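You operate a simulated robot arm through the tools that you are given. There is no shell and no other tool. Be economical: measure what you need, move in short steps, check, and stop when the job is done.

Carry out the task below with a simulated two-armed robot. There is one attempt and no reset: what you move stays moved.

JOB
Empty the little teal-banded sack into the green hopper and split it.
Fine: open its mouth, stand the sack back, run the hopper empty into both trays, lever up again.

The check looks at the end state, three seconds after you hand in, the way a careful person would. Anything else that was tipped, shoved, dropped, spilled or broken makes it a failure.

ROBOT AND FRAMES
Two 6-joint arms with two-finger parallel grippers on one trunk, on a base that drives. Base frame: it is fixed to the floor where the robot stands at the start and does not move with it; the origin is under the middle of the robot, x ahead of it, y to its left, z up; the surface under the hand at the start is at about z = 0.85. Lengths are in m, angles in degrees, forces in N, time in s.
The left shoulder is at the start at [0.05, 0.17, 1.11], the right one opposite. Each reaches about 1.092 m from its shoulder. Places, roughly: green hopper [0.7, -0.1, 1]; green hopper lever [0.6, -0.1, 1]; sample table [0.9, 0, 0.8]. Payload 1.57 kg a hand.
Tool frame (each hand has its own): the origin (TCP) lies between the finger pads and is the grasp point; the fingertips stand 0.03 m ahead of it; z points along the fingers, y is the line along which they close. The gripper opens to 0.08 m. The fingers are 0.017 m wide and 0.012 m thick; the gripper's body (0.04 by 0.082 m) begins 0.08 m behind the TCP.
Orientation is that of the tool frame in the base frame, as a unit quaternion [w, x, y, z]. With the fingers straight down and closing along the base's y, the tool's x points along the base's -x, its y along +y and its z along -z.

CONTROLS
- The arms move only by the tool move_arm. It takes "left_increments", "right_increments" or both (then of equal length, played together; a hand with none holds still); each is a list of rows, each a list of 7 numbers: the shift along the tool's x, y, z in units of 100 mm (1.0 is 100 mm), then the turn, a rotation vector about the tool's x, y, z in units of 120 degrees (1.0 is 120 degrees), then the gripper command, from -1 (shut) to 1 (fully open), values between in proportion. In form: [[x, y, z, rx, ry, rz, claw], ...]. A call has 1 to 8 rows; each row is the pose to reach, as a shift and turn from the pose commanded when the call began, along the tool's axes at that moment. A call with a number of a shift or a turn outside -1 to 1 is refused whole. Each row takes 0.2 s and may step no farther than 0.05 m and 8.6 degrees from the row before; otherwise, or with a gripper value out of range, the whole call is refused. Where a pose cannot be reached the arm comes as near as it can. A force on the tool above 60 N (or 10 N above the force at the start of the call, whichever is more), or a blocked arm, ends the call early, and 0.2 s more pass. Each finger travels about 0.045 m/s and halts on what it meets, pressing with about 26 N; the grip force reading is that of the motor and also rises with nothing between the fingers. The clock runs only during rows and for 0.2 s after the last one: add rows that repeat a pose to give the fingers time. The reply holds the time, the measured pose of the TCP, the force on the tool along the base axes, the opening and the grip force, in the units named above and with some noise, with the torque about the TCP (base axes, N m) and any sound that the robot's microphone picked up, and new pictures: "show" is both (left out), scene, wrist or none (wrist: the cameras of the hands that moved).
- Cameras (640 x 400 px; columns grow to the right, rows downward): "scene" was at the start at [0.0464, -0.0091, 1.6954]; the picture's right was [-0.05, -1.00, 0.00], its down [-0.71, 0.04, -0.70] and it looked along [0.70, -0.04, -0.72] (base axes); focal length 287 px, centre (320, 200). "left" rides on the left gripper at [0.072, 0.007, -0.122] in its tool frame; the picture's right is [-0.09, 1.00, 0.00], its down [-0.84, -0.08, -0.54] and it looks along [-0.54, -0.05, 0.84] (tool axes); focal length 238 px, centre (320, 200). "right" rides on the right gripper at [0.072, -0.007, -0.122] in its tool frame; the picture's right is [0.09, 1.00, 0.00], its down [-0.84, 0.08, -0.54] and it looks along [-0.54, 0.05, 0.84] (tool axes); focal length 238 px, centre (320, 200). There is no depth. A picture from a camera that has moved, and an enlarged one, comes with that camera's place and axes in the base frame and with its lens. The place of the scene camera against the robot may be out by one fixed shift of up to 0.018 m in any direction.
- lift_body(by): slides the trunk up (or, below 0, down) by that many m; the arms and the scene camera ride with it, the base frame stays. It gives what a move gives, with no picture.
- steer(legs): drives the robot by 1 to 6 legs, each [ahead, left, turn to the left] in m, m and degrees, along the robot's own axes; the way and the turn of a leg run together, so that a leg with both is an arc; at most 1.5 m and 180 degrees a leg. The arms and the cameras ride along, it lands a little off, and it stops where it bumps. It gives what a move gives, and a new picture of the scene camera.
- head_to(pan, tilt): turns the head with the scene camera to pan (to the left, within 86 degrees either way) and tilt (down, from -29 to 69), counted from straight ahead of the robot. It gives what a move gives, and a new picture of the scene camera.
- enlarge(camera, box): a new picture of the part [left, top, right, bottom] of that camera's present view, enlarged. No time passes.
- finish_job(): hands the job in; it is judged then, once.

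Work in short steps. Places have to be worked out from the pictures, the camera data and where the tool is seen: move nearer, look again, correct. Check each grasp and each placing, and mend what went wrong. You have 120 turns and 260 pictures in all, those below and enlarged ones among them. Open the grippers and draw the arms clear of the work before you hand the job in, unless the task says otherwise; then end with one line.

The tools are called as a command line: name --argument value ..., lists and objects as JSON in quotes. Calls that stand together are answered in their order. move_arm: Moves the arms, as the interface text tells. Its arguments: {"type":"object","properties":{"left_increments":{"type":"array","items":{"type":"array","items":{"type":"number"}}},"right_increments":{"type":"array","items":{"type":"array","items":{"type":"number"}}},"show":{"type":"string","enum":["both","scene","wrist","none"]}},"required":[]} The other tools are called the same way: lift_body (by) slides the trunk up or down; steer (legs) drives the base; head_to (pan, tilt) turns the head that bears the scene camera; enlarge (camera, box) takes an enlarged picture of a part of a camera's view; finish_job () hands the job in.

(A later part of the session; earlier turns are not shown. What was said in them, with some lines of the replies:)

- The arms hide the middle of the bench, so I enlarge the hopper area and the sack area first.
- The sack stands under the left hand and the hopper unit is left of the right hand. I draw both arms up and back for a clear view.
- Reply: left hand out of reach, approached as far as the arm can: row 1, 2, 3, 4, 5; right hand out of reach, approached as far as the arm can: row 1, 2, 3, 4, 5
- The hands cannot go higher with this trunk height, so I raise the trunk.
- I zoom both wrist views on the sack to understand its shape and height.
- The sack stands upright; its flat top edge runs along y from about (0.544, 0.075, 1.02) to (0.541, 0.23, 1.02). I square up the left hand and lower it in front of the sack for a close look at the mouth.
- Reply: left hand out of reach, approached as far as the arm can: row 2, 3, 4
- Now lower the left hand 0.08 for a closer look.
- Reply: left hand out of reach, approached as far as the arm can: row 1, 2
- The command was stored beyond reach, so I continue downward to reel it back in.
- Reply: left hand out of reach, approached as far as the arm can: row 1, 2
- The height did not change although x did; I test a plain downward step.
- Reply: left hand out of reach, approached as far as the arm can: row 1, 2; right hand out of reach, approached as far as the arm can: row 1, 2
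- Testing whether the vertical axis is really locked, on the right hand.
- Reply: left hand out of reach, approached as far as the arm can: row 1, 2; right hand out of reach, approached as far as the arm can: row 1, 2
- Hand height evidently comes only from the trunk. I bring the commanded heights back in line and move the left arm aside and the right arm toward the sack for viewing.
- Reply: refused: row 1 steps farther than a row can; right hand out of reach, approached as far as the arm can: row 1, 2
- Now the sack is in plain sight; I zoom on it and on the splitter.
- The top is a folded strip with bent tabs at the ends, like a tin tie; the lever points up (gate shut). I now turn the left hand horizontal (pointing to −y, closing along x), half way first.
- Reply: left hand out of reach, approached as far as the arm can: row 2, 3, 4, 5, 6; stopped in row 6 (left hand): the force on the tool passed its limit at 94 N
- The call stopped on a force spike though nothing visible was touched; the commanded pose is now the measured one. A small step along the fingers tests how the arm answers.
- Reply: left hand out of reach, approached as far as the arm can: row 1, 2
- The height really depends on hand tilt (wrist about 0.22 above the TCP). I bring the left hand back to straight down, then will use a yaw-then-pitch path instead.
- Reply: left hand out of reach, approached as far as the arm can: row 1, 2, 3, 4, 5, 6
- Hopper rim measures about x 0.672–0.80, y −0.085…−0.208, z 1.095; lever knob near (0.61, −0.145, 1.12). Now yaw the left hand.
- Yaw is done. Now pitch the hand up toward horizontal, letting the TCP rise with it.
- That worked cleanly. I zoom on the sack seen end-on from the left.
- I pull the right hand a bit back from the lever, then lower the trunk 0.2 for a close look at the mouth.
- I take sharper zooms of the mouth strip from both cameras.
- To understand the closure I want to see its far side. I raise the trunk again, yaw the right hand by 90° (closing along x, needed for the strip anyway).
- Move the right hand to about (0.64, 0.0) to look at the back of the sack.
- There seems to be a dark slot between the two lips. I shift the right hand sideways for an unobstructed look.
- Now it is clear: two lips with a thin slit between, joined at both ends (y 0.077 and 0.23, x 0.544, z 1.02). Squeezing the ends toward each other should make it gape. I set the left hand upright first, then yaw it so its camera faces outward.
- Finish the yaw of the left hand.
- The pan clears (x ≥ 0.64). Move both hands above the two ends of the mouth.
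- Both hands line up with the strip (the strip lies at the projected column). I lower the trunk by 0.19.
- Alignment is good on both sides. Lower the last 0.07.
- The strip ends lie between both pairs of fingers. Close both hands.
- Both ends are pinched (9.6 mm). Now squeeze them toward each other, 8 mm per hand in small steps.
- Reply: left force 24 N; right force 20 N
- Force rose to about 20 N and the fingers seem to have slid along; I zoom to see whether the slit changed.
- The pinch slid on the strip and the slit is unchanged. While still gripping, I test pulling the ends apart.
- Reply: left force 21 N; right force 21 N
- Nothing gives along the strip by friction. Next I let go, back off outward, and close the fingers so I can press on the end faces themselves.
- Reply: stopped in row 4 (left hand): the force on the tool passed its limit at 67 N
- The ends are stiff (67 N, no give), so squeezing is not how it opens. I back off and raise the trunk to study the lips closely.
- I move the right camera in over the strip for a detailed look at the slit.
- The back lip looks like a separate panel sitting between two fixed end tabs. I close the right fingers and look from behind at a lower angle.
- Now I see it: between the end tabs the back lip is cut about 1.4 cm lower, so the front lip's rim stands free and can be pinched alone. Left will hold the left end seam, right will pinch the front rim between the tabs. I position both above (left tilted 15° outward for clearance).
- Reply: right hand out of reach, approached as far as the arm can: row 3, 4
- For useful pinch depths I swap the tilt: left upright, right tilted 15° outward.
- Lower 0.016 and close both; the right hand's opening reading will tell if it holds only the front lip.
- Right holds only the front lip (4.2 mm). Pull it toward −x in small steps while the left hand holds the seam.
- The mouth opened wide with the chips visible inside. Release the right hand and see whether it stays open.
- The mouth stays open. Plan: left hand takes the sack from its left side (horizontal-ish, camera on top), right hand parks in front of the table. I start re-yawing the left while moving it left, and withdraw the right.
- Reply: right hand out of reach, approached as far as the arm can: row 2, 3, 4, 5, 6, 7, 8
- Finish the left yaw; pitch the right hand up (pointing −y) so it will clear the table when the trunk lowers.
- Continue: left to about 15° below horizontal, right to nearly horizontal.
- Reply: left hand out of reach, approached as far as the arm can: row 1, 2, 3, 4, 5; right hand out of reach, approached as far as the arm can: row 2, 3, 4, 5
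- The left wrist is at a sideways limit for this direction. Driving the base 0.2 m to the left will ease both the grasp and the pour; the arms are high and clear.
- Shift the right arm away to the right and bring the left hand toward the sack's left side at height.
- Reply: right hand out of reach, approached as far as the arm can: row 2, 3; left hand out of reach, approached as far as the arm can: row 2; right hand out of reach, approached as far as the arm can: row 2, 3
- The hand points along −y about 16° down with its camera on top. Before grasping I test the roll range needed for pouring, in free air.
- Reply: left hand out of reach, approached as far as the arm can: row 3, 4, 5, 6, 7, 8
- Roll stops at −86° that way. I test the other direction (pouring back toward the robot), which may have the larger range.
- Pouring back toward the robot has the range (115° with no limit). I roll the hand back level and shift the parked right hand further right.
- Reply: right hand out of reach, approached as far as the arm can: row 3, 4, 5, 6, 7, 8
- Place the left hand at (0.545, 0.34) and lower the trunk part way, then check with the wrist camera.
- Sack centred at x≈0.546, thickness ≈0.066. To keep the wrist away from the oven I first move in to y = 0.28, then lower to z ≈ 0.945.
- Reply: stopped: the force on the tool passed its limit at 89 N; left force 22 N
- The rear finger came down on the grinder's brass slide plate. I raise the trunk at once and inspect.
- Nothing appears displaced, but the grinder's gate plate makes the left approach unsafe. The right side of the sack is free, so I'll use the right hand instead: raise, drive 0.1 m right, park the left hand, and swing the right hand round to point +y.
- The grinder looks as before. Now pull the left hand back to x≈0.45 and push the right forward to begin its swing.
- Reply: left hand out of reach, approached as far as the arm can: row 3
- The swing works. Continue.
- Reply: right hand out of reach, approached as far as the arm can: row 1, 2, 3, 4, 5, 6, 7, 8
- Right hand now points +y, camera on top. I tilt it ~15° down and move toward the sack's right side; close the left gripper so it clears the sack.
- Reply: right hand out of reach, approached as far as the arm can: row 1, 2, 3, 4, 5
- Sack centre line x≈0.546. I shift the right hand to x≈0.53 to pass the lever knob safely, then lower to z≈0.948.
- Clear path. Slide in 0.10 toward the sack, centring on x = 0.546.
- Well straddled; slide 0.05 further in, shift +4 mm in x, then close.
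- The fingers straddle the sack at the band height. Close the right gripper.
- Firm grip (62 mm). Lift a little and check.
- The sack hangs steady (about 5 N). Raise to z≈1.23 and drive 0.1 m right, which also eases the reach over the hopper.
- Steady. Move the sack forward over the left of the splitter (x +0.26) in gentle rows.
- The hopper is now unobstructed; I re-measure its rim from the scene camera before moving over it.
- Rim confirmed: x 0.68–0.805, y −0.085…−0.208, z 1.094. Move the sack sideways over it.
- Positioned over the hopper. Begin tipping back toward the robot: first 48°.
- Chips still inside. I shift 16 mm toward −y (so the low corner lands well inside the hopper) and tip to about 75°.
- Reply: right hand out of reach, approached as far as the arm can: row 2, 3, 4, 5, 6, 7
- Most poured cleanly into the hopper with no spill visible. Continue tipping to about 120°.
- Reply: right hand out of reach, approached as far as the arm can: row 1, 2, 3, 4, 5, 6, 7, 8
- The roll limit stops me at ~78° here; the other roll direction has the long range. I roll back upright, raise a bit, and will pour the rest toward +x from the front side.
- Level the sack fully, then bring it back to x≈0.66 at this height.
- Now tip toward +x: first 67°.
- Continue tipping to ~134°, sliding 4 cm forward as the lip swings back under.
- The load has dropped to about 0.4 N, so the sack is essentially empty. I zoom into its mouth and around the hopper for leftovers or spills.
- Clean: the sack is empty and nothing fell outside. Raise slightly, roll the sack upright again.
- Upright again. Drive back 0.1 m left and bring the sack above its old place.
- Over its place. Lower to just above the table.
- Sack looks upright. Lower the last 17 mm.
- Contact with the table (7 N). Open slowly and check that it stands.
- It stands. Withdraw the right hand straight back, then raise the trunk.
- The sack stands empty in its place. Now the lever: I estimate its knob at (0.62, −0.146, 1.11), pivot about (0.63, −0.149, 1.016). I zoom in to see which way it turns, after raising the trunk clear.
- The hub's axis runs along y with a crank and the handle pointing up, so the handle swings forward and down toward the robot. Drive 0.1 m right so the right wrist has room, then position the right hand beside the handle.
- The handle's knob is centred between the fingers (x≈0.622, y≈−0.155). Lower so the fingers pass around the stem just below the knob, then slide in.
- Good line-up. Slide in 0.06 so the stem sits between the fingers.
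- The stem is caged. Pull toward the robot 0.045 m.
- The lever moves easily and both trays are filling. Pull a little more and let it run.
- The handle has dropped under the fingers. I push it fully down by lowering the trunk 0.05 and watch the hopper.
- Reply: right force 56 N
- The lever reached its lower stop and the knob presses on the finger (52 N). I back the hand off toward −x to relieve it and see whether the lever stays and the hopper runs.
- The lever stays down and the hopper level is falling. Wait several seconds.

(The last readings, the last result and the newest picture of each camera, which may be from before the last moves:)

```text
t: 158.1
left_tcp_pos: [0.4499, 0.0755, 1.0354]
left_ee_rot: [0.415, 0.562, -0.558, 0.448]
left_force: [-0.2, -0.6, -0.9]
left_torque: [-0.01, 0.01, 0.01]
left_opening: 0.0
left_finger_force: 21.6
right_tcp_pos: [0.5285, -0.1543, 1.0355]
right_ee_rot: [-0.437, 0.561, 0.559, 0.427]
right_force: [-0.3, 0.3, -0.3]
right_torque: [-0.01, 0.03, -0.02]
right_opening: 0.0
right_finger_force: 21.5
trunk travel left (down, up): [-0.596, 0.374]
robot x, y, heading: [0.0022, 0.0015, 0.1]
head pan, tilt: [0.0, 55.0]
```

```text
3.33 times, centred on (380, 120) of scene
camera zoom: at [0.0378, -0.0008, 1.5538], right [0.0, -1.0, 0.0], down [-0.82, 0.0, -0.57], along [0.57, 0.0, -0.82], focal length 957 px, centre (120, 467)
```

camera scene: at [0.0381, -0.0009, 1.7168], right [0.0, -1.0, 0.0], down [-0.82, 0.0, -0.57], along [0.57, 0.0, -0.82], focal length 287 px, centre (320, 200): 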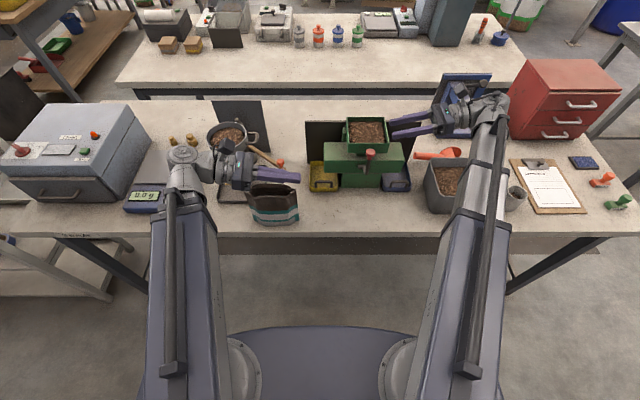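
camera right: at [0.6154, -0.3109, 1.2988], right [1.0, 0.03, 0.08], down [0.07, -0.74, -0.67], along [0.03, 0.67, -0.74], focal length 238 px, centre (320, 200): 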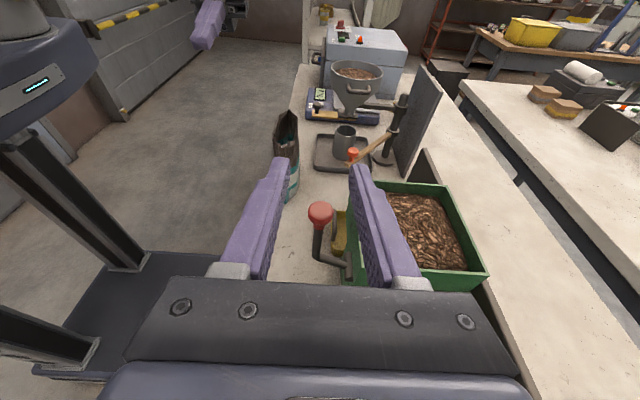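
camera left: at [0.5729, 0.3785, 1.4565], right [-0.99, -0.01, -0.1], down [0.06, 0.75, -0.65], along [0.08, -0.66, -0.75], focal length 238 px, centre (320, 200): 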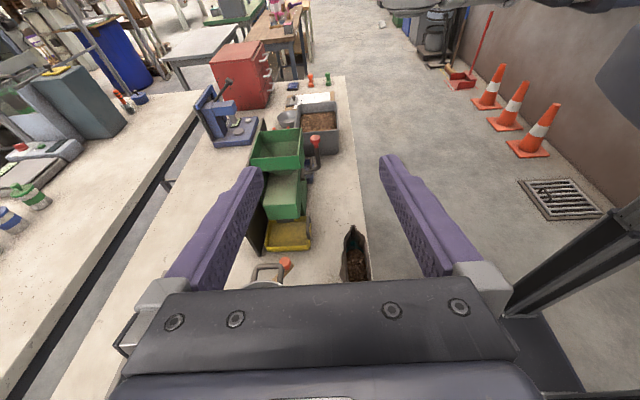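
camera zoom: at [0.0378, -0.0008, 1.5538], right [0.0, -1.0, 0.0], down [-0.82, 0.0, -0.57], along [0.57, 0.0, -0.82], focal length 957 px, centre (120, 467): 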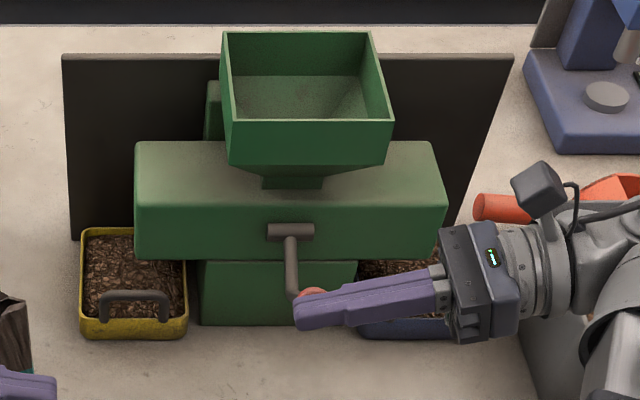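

The hopper now looks empty. To raise the lever I withdraw the hand sideways, tilt it steeper (wrist clear of the grey bin), and go beneath the handle (knob now about (0.575, −0.15, 1.0)).

move_arm --right_increments '[[-0.06, 0, -0.22, 0, 0, 0, -1], [-0.12, 0, -0.44, 0, 0, 0, -1], [-0.18, 0, -0.66, 0, 0, 0, -1], [-0.23, 0, -0.87, 0, 0, 0, -1]]' --show "none"

move_arm --right_increments '[[-0.23, 0.2, 0, 0, -0.06, 0, -1], [-0.5, 0.5, -0.05, 0, -0.125, 0, -1], [-0.5, 0.72, -0.05, 0, -0.125, 0, -1]]' --show "none"

enlarge --camera "right" --box '[200, 60, 480, 280]'

enlarge --camera "scene" --box '[320, 60, 460, 200]'

```text
t: 159.1
left_tcp_pos: [0.4508, 0.0748, 1.0359]
left_ee_rot: [0.415, 0.562, -0.557, 0.449]
left_force: [-0.7, 0.3, 0.5]
left_torque: [0.0, 0.02, 0.0]
left_opening: 0.0001
left_finger_force: 21.4
right_tcp_pos: [0.5485, -0.201, 1.0339]
right_ee_rot: [-0.431, 0.566, 0.556, 0.43]
right_force: [0.5, 0.7, -0.2]
right_torque: [-0.01, 0.05, 0.01]
right_opening: 0.0001
right_finger_force: 21.6
right hand out of reach, approached as far as the arm can: row 2, 3, 4
trunk travel left (down, up): [-0.596, 0.374]
robot x, y, heading: [-0.0015, 0.0024, -0.1]
head pan, tilt: [0.0, 55.0]
```

```text
t: 159.8
left_tcp_pos: [0.4514, 0.0754, 1.0339]
left_ee_rot: [0.415, 0.562, -0.558, 0.448]
left_force: [0.2, 0.4, -0.3]
left_torque: [0.03, 0.02, 0.01]
left_opening: 0.0001
left_finger_force: 21.3
right_tcp_pos: [0.6187, -0.2199, 0.9824]
right_ee_rot: [-0.36, 0.612, 0.611, 0.35]
right_force: [-0.1, -0.9, 0.2]
right_torque: [0.05, 0.04, 0.0]
right_opening: 0.0001
right_finger_force: 21.8
right hand out of reach, approached as far as the arm can: row 2, 3
trunk travel left (down, up): [-0.596, 0.374]
robot x, y, heading: [0.0017, 0.0042, -0.4]
head pan, tilt: [0.0, 55.0]
```

```text
1.82 times, centred on (340, 170) of right
camera zoom: at [0.6137, -0.2891, 1.1052], right [1.0, 0.05, 0.07], down [0.08, -0.89, -0.46], along [0.03, 0.46, -0.89], focal length 433 px, centre (284, 254)
```

zoom: 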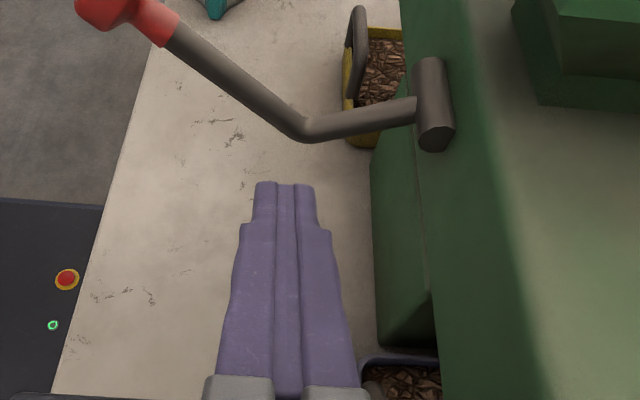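

```text
2.86 times, centred on (390, 130) of scene
camera zoom: at [0.0379, -0.0008, 1.5538], right [0.0, -1.0, 0.0], down [-0.82, 0.0, -0.57], along [0.57, 0.0, -0.82], focal length 820 px, centre (120, 400)
```

zoom: 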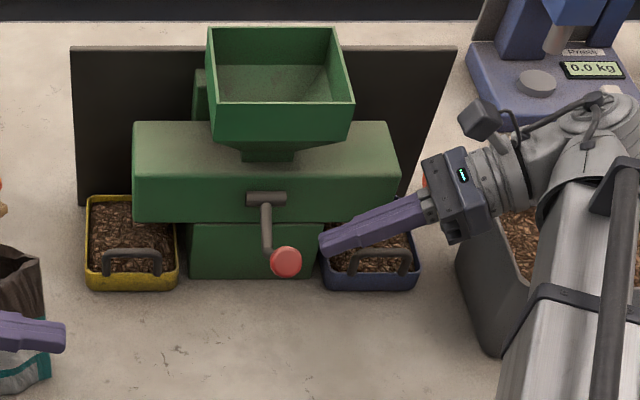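

The handle rests sloping: bend near (0.625, 0.965), knob near (0.56, 1.015). I go under the stem at x≈0.588, z≈0.955.

move_arm --right_increments '[[0, -0.15, 0, 0, 0, 0, -1], [0, -0.31, 0, 0, 0, 0, -1]]' --show "none"

lift_body --by -0.03

move_arm --right_increments '[[0.11, 0, 0.2, 0, 0, 0, -1], [0.23, 0, 0.4, 0, 0, 0, -1], [0.347, 0, 0.608, 0, 0, 0, -1]]' --show "none"

enlarge --camera "right" --box '[200, 60, 480, 280]'

enlarge --camera "scene" --box '[320, 60, 460, 200]'

```text
t: 160.4
left_tcp_pos: [0.4515, 0.0756, 1.0349]
left_ee_rot: [0.415, 0.562, -0.557, 0.449]
left_force: [1.2, 0.8, -0.4]
left_torque: [-0.02, -0.01, -0.01]
left_opening: 0.0
left_finger_force: 21.7
right_tcp_pos: [0.5873, -0.2184, 0.9804]
right_ee_rot: [-0.36, 0.612, 0.612, 0.349]
right_force: [-0.5, -0.4, -0.6]
right_torque: [0.02, 0.0, -0.02]
right_opening: 0.0003
right_finger_force: 21.0
trunk travel left (down, up): [-0.596, 0.374]
robot x, y, heading: [-0.0007, 0.0044, 0.0]
head pan, tilt: [0.0, 55.0]
```

```text
t: 161.2
left_tcp_pos: [0.4509, 0.076, 1.0043]
left_ee_rot: [0.415, 0.562, -0.558, 0.448]
left_force: [0.5, -1.2, -0.1]
left_torque: [-0.01, 0.0, 0.01]
left_opening: 0.0
left_finger_force: 20.8
right_tcp_pos: [0.587, -0.2207, 0.9518]
right_ee_rot: [-0.36, 0.612, 0.612, 0.349]
right_force: [0.0, 0.5, 0.4]
right_torque: [-0.02, -0.03, 0.05]
right_opening: 0.0001
right_finger_force: 20.9
trunk travel left (down, up): [-0.566, 0.404]
robot x, y, heading: [0.0004, 0.0035, -0.3]
head pan, tilt: [0.0, 55.0]
```

```text
t: 162.0
left_tcp_pos: [0.4497, 0.0771, 1.0049]
left_ee_rot: [0.415, 0.562, -0.558, 0.448]
left_force: [0.1, 0.1, 0.3]
left_torque: [-0.01, 0.01, 0.04]
left_opening: 0.0002
left_finger_force: 21.6
right_tcp_pos: [0.5857, -0.1499, 0.9517]
right_ee_rot: [-0.36, 0.612, 0.611, 0.349]
right_force: [-0.1, -0.2, -0.4]
right_torque: [-0.01, 0.03, -0.02]
right_opening: 0.0
right_finger_force: 21.5
trunk travel left (down, up): [-0.566, 0.404]
robot x, y, heading: [-0.0008, 0.0067, 0.0]
head pan, tilt: [0.0, 55.0]
```

```text
1.82 times, centred on (340, 170) of right
camera zoom: at [0.5818, -0.2192, 1.0752], right [1.0, 0.05, 0.07], down [0.08, -0.89, -0.46], along [0.04, 0.46, -0.89], focal length 433 px, centre (284, 254)
```

zoom: 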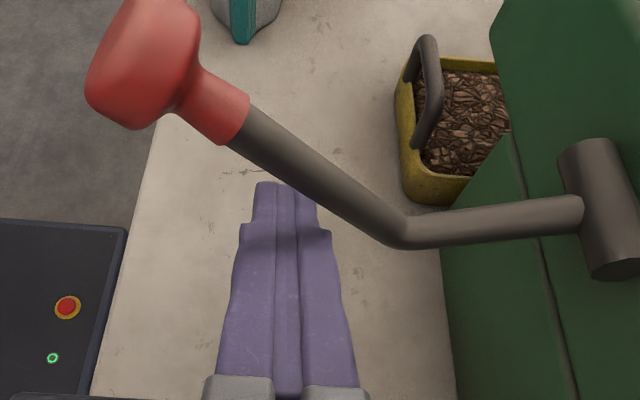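

```text
2.86 times, centred on (390, 130) of scene
camera zoom: at [0.0377, -0.0006, 1.5238], right [0.0, -1.0, 0.0], down [-0.82, 0.0, -0.57], along [0.57, 0.0, -0.82], focal length 820 px, centre (120, 400)
```

zoom: 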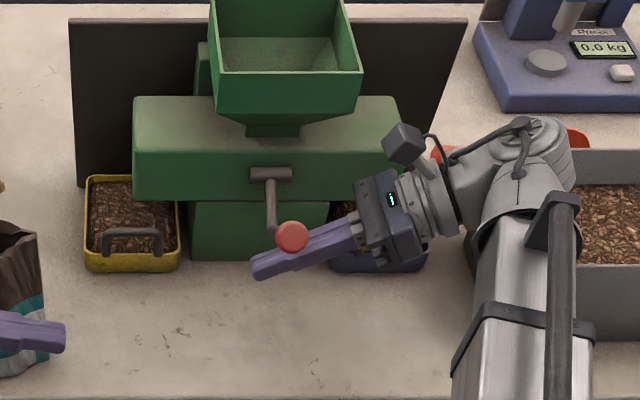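

The fingers are under the stem. Slide 2 cm more beneath it, then raise the trunk to lift the handle.

move_arm --right_increments '[[0.1, 0, 0.174, 0, 0, 0, -1]]' --show "none"

lift_body --by 0.06

enlarge --camera "right" --box '[200, 60, 480, 280]'

enlarge --camera "scene" --box '[320, 60, 460, 200]'

```text
t: 162.4
left_tcp_pos: [0.4503, 0.0757, 1.005]
left_ee_rot: [0.415, 0.562, -0.557, 0.449]
left_force: [-0.9, -0.2, 0.3]
left_torque: [0.0, 0.03, -0.01]
left_opening: 0.0
left_finger_force: 21.1
right_tcp_pos: [0.5852, -0.1314, 0.9513]
right_ee_rot: [-0.359, 0.612, 0.612, 0.348]
right_force: [-3.2, -1.8, -1.0]
right_torque: [0.07, -0.04, -0.07]
right_opening: 0.0002
right_finger_force: 21.3
trunk travel left (down, up): [-0.566, 0.404]
robot x, y, heading: [0.0012, 0.0033, 0.2]
head pan, tilt: [0.0, 55.0]
```

```text
t: 163.4
left_tcp_pos: [0.4506, 0.0772, 1.065]
left_ee_rot: [0.415, 0.562, -0.558, 0.448]
left_force: [0.4, 0.3, -0.4]
left_torque: [0.01, 0.01, 0.01]
left_opening: 0.0
left_finger_force: 21.3
right_tcp_pos: [0.5861, -0.13, 1.0114]
right_ee_rot: [-0.359, 0.612, 0.612, 0.349]
right_force: [0.5, -0.4, -1.3]
right_torque: [-0.01, 0.04, -0.01]
right_opening: 0.0001
right_finger_force: 21.9
trunk travel left (down, up): [-0.626, 0.344]
robot x, y, heading: [0.0003, 0.0007, -0.2]
head pan, tilt: [0.0, 55.0]
```

```text
1.82 times, centred on (340, 170) of right
camera zoom: at [0.5817, -0.1993, 1.1349], right [1.0, 0.05, 0.07], down [0.08, -0.89, -0.46], along [0.03, 0.46, -0.89], focal length 433 px, centre (284, 254)
```

zoom: 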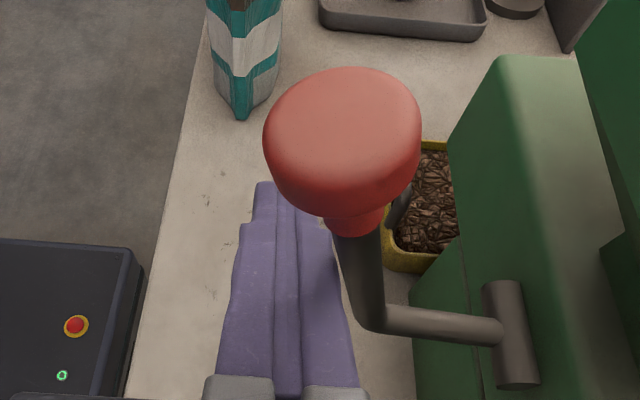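

```text
2.86 times, centred on (390, 130) of scene
camera zoom: at [0.0379, -0.0007, 1.5838], right [0.0, -1.0, 0.0], down [-0.82, 0.0, -0.57], along [0.57, 0.0, -0.82], focal length 820 px, centre (120, 400)
```

zoom: 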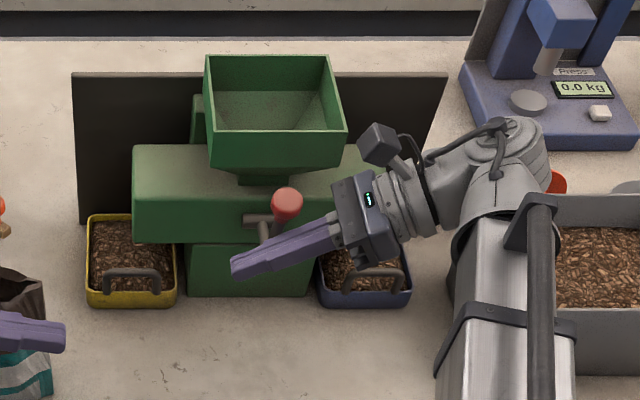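

The handle is almost up. Raise a bit more and push it home toward +x.

lift_body --by 0.045

move_arm --right_increments '[[0, 0.08, 0, 0, 0, 0, -1], [0, 0.15, 0, 0, 0, 0, -1], [0, 0.2, 0, 0, 0, 0, -1], [0, 0.25, 0, 0, 0, 0, -1], [0, 0.29, 0, 0, 0, 0, -1], [0, 0.33, 0, 0, 0, 0, -1]]' --show "none"

enlarge --camera "right" --box '[200, 60, 480, 280]'

enlarge --camera "scene" --box '[320, 60, 460, 200]'

```text
t: 164.3
left_tcp_pos: [0.451, 0.0767, 1.1105]
left_ee_rot: [0.415, 0.562, -0.558, 0.448]
left_force: [-0.2, -0.4, -0.1]
left_torque: [0.01, -0.02, 0.03]
left_opening: 0.0
left_finger_force: 20.9
right_tcp_pos: [0.5869, -0.1298, 1.0554]
right_ee_rot: [-0.359, 0.612, 0.612, 0.349]
right_force: [-0.5, -0.1, -0.5]
right_torque: [-0.01, 0.01, 0.0]
right_opening: 0.0001
right_finger_force: 21.6
trunk travel left (down, up): [-0.671, 0.299]
robot x, y, heading: [-0.0002, 0.0005, 0.1]
head pan, tilt: [0.0, 55.0]
```

```text
t: 165.7
left_tcp_pos: [0.4466, 0.076, 1.1122]
left_ee_rot: [0.413, 0.562, -0.558, 0.45]
left_force: [0.3, 0.4, -0.1]
left_torque: [-0.01, 0.02, 0.02]
left_opening: 0.0001
left_finger_force: 21.0
right_tcp_pos: [0.6081, -0.1292, 1.0582]
right_ee_rot: [-0.364, 0.608, 0.616, 0.344]
right_force: [-57.7, -1.2, -16.9]
right_torque: [0.31, -0.74, -0.9]
right_opening: 0.0
right_finger_force: 21.0
trunk travel left (down, up): [-0.671, 0.299]
robot x, y, heading: [0.0027, 0.0034, 0.1]
head pan, tilt: [0.0, 55.0]
```

```text
1.82 times, centred on (340, 170) of right
camera zoom: at [0.6051, -0.1991, 1.1819], right [1.0, 0.07, 0.06], down [0.09, -0.89, -0.46], along [0.02, 0.46, -0.89], focal length 433 px, centre (284, 254)
```

zoom: 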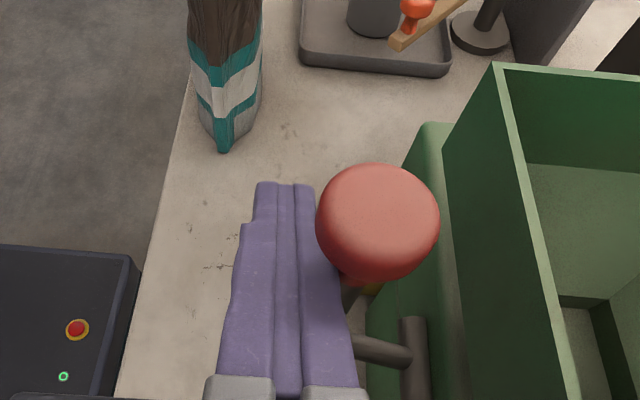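

```text
2.86 times, centred on (390, 130) of scene
camera zoom: at [0.031, -0.0015, 1.6287], right [0.0, -1.0, 0.0], down [-0.82, 0.0, -0.58], along [0.58, 0.0, -0.82], focal length 820 px, centre (120, 400)
```

zoom: 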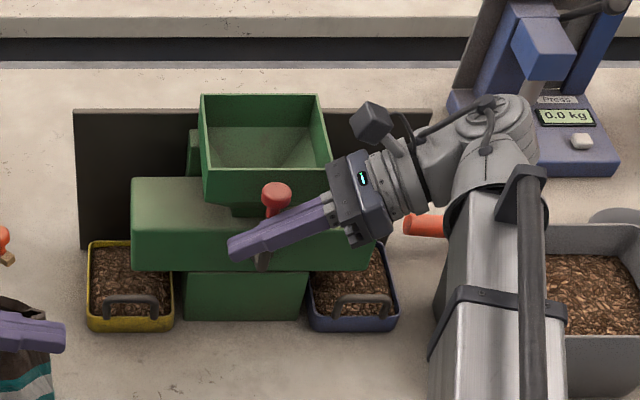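

The lever is home against its stop. Back the hand off right away and check.

move_arm --right_increments '[[0, -0.2, 0, 0, 0, 0, -1], [0, -0.5, 0, 0, 0, 0, -1], [0, -0.8, 0, 0, 0, 0, -1]]' --show "none"

lift_body --by 0.2

move_arm --right_increments '[[-0.25, 0, -0.43, 0, 0, 0, 0], [-0.5, 0, -0.86, 0, 0, 0, 1], [-0.5, 0, -0.86, 0, 0, 0, 1], [-0.5, 0, -0.86, 0, 0, 0, 1]]' --left_increments '[[0, 0, 0, 0, 0, 0, 0], [0, 0, 0, 0, 0, 0, 1], [0, 0, 0, 0, 0, 0, 1], [0, 0, 0, 0, 0, 0, 1]]' --show "scene"

enlarge --camera "scene" --box '[290, 110, 430, 230]'

enlarge --camera "scene" --box '[180, 90, 340, 250]'

```text
t: 166.5
left_tcp_pos: [0.4509, 0.0763, 1.1104]
left_ee_rot: [0.414, 0.563, -0.557, 0.449]
left_force: [-0.6, -0.3, -0.2]
left_torque: [0.01, -0.02, -0.02]
left_opening: 0.0
left_finger_force: 21.6
right_tcp_pos: [0.5388, -0.1291, 1.0567]
right_ee_rot: [-0.36, 0.612, 0.611, 0.35]
right_force: [0.6, -0.1, 0.1]
right_torque: [0.0, -0.03, -0.02]
right_opening: 0.0002
right_finger_force: 21.3
trunk travel left (down, up): [-0.671, 0.299]
robot x, y, heading: [-0.0017, 0.0021, 0.2]
head pan, tilt: [0.0, 55.0]
```

```text
t: 168.7
left_tcp_pos: [0.4504, 0.0762, 1.3098]
left_ee_rot: [0.415, 0.562, -0.557, 0.449]
left_force: [-0.1, 0.9, -0.3]
left_torque: [0.01, -0.01, -0.02]
left_opening: 0.0001
left_finger_force: 20.9
right_tcp_pos: [0.538, -0.1292, 1.2577]
right_ee_rot: [-0.361, 0.611, 0.611, 0.35]
right_force: [0.1, -0.2, -0.7]
right_torque: [-0.02, -0.03, -0.01]
right_opening: 0.0002
right_finger_force: 22.2
trunk travel left (down, up): [-0.871, 0.099]
robot x, y, heading: [-0.0007, 0.0049, -0.2]
head pan, tilt: [0.0, 55.0]
```

```text
t: 169.7
left_tcp_pos: [0.4508, 0.0745, 1.3102]
left_ee_rot: [0.414, 0.562, -0.557, 0.448]
left_force: [-0.5, -0.1, -0.6]
left_torque: [0.01, 0.0, 0.02]
left_opening: 0.08
left_finger_force: 0.0
right_tcp_pos: [0.5392, -0.2296, 1.2563]
right_ee_rot: [-0.36, 0.612, 0.612, 0.349]
right_force: [-0.3, -0.7, -0.8]
right_torque: [0.02, 0.03, -0.03]
right_opening: 0.0797
right_finger_force: 0.0
trunk travel left (down, up): [-0.871, 0.099]
robot x, y, heading: [0.0036, 0.0066, -0.2]
head pan, tilt: [0.0, 55.0]
camera scene: at [0.0378, -0.0012, 1.8288], right [0.0, -1.0, 0.0], down [-0.82, 0.0, -0.57], along [0.57, 0.0, -0.82], focal length 287 px, centre (320, 200)
```

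scene: 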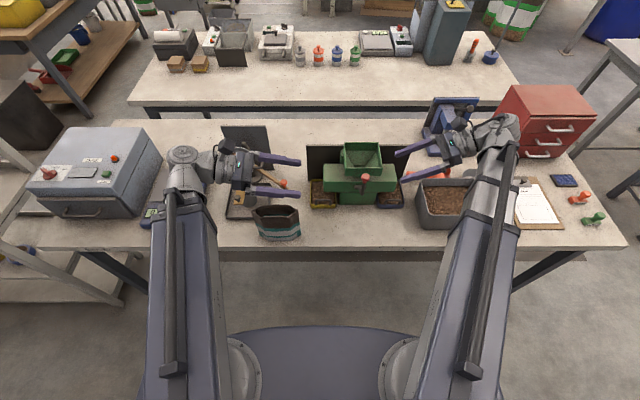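

```text
3.33 times, centred on (360, 170) of scene
camera zoom: at [0.0378, -0.0012, 1.8288], right [0.0, -1.0, 0.0], down [-0.82, 0.0, -0.57], along [0.57, 0.0, -0.82], focal length 957 px, centre (187, 300)
```

zoom: 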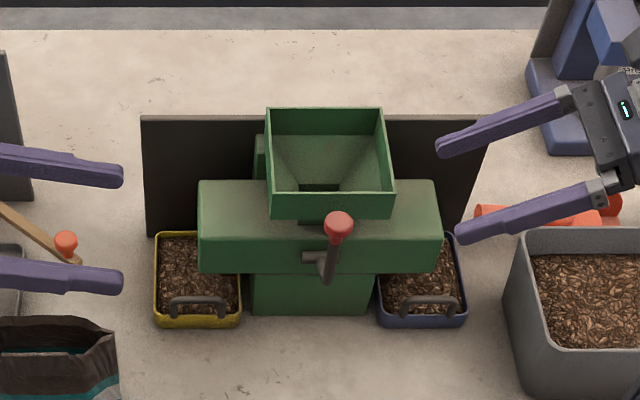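

```text
2.50 times, centred on (260, 170) of scene
camera zoom: at [0.0378, -0.0012, 1.8288], right [0.0, -1.0, 0.0], down [-0.82, 0.0, -0.57], along [0.57, 0.0, -0.82], focal length 718 px, centre (470, 275)
```

zoom: 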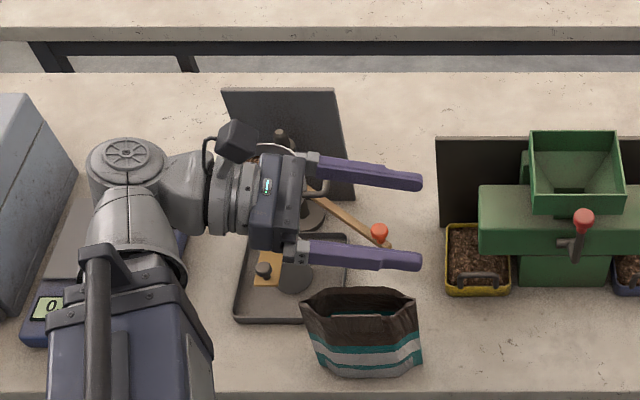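

Hopper empty, both trays evenly filled, lever up, sack standing and empty. I drive back 0.2 m to draw the arms clear and take a last look.

steer --legs '[[-0.2, 0, 0]]'

enlarge --camera "scene" --box '[180, 60, 440, 222]'

```text
t: 171.3
left_tcp_pos: [0.2474, 0.0791, 1.3108]
left_ee_rot: [0.413, 0.564, -0.556, 0.45]
left_force: [-1.3, -0.8, 0.1]
left_torque: [0.05, -0.03, 0.03]
left_opening: 0.0798
left_finger_force: 0.0
right_tcp_pos: [0.3385, -0.2254, 1.2577]
right_ee_rot: [-0.361, 0.609, 0.614, 0.348]
right_force: [-0.3, 0.8, 0.1]
right_torque: [-0.03, -0.01, -0.07]
right_opening: 0.0799
right_finger_force: 0.0
trunk travel left (down, up): [-0.871, 0.099]
robot x, y, heading: [-0.2015, 0.0061, 0.3]
head pan, tilt: [0.0, 55.0]
camera scene: at [-0.1661, -0.001, 1.8289], right [0.01, -1.0, 0.0], down [-0.82, -0.01, -0.57], along [0.57, 0.0, -0.82], focal length 287 px, centre (320, 200)
```

scene: 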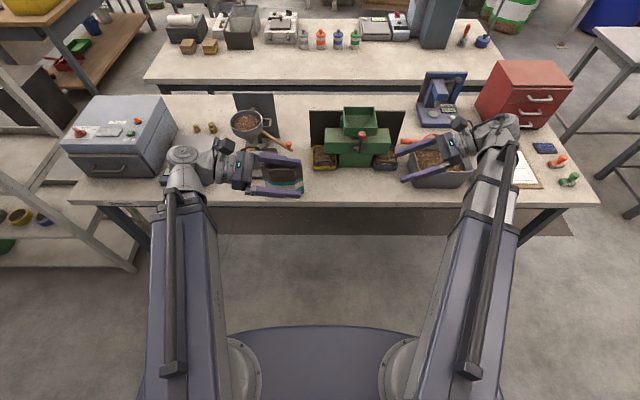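

```text
2.46 times, centred on (310, 141) of scene
camera zoom: at [-0.1661, -0.001, 1.8289], right [0.01, -1.0, 0.0], down [-0.82, -0.01, -0.57], along [0.57, 0.0, -0.82], focal length 706 px, centre (345, 345)
```

zoom: 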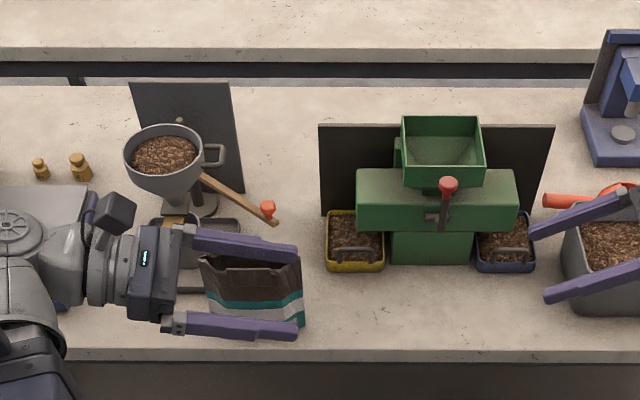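

Everything is in order: the hopper is empty, both trays are filled, the lever is up, the sack is upright, and the grippers are open and clear. Handing in.

finish_job

```text
The job is handed in.
```

I emptied the teal-banded sack into the green hopper and stood it back in its place. I then ran the hopper empty into both trays, which look evenly filled, and put the lever back up; I saw no spills. While placing the left hand I pressed a finger down on the grinder's brass slide plate. I saw nothing moved or spilled there afterwards, but I only checked it by camera.
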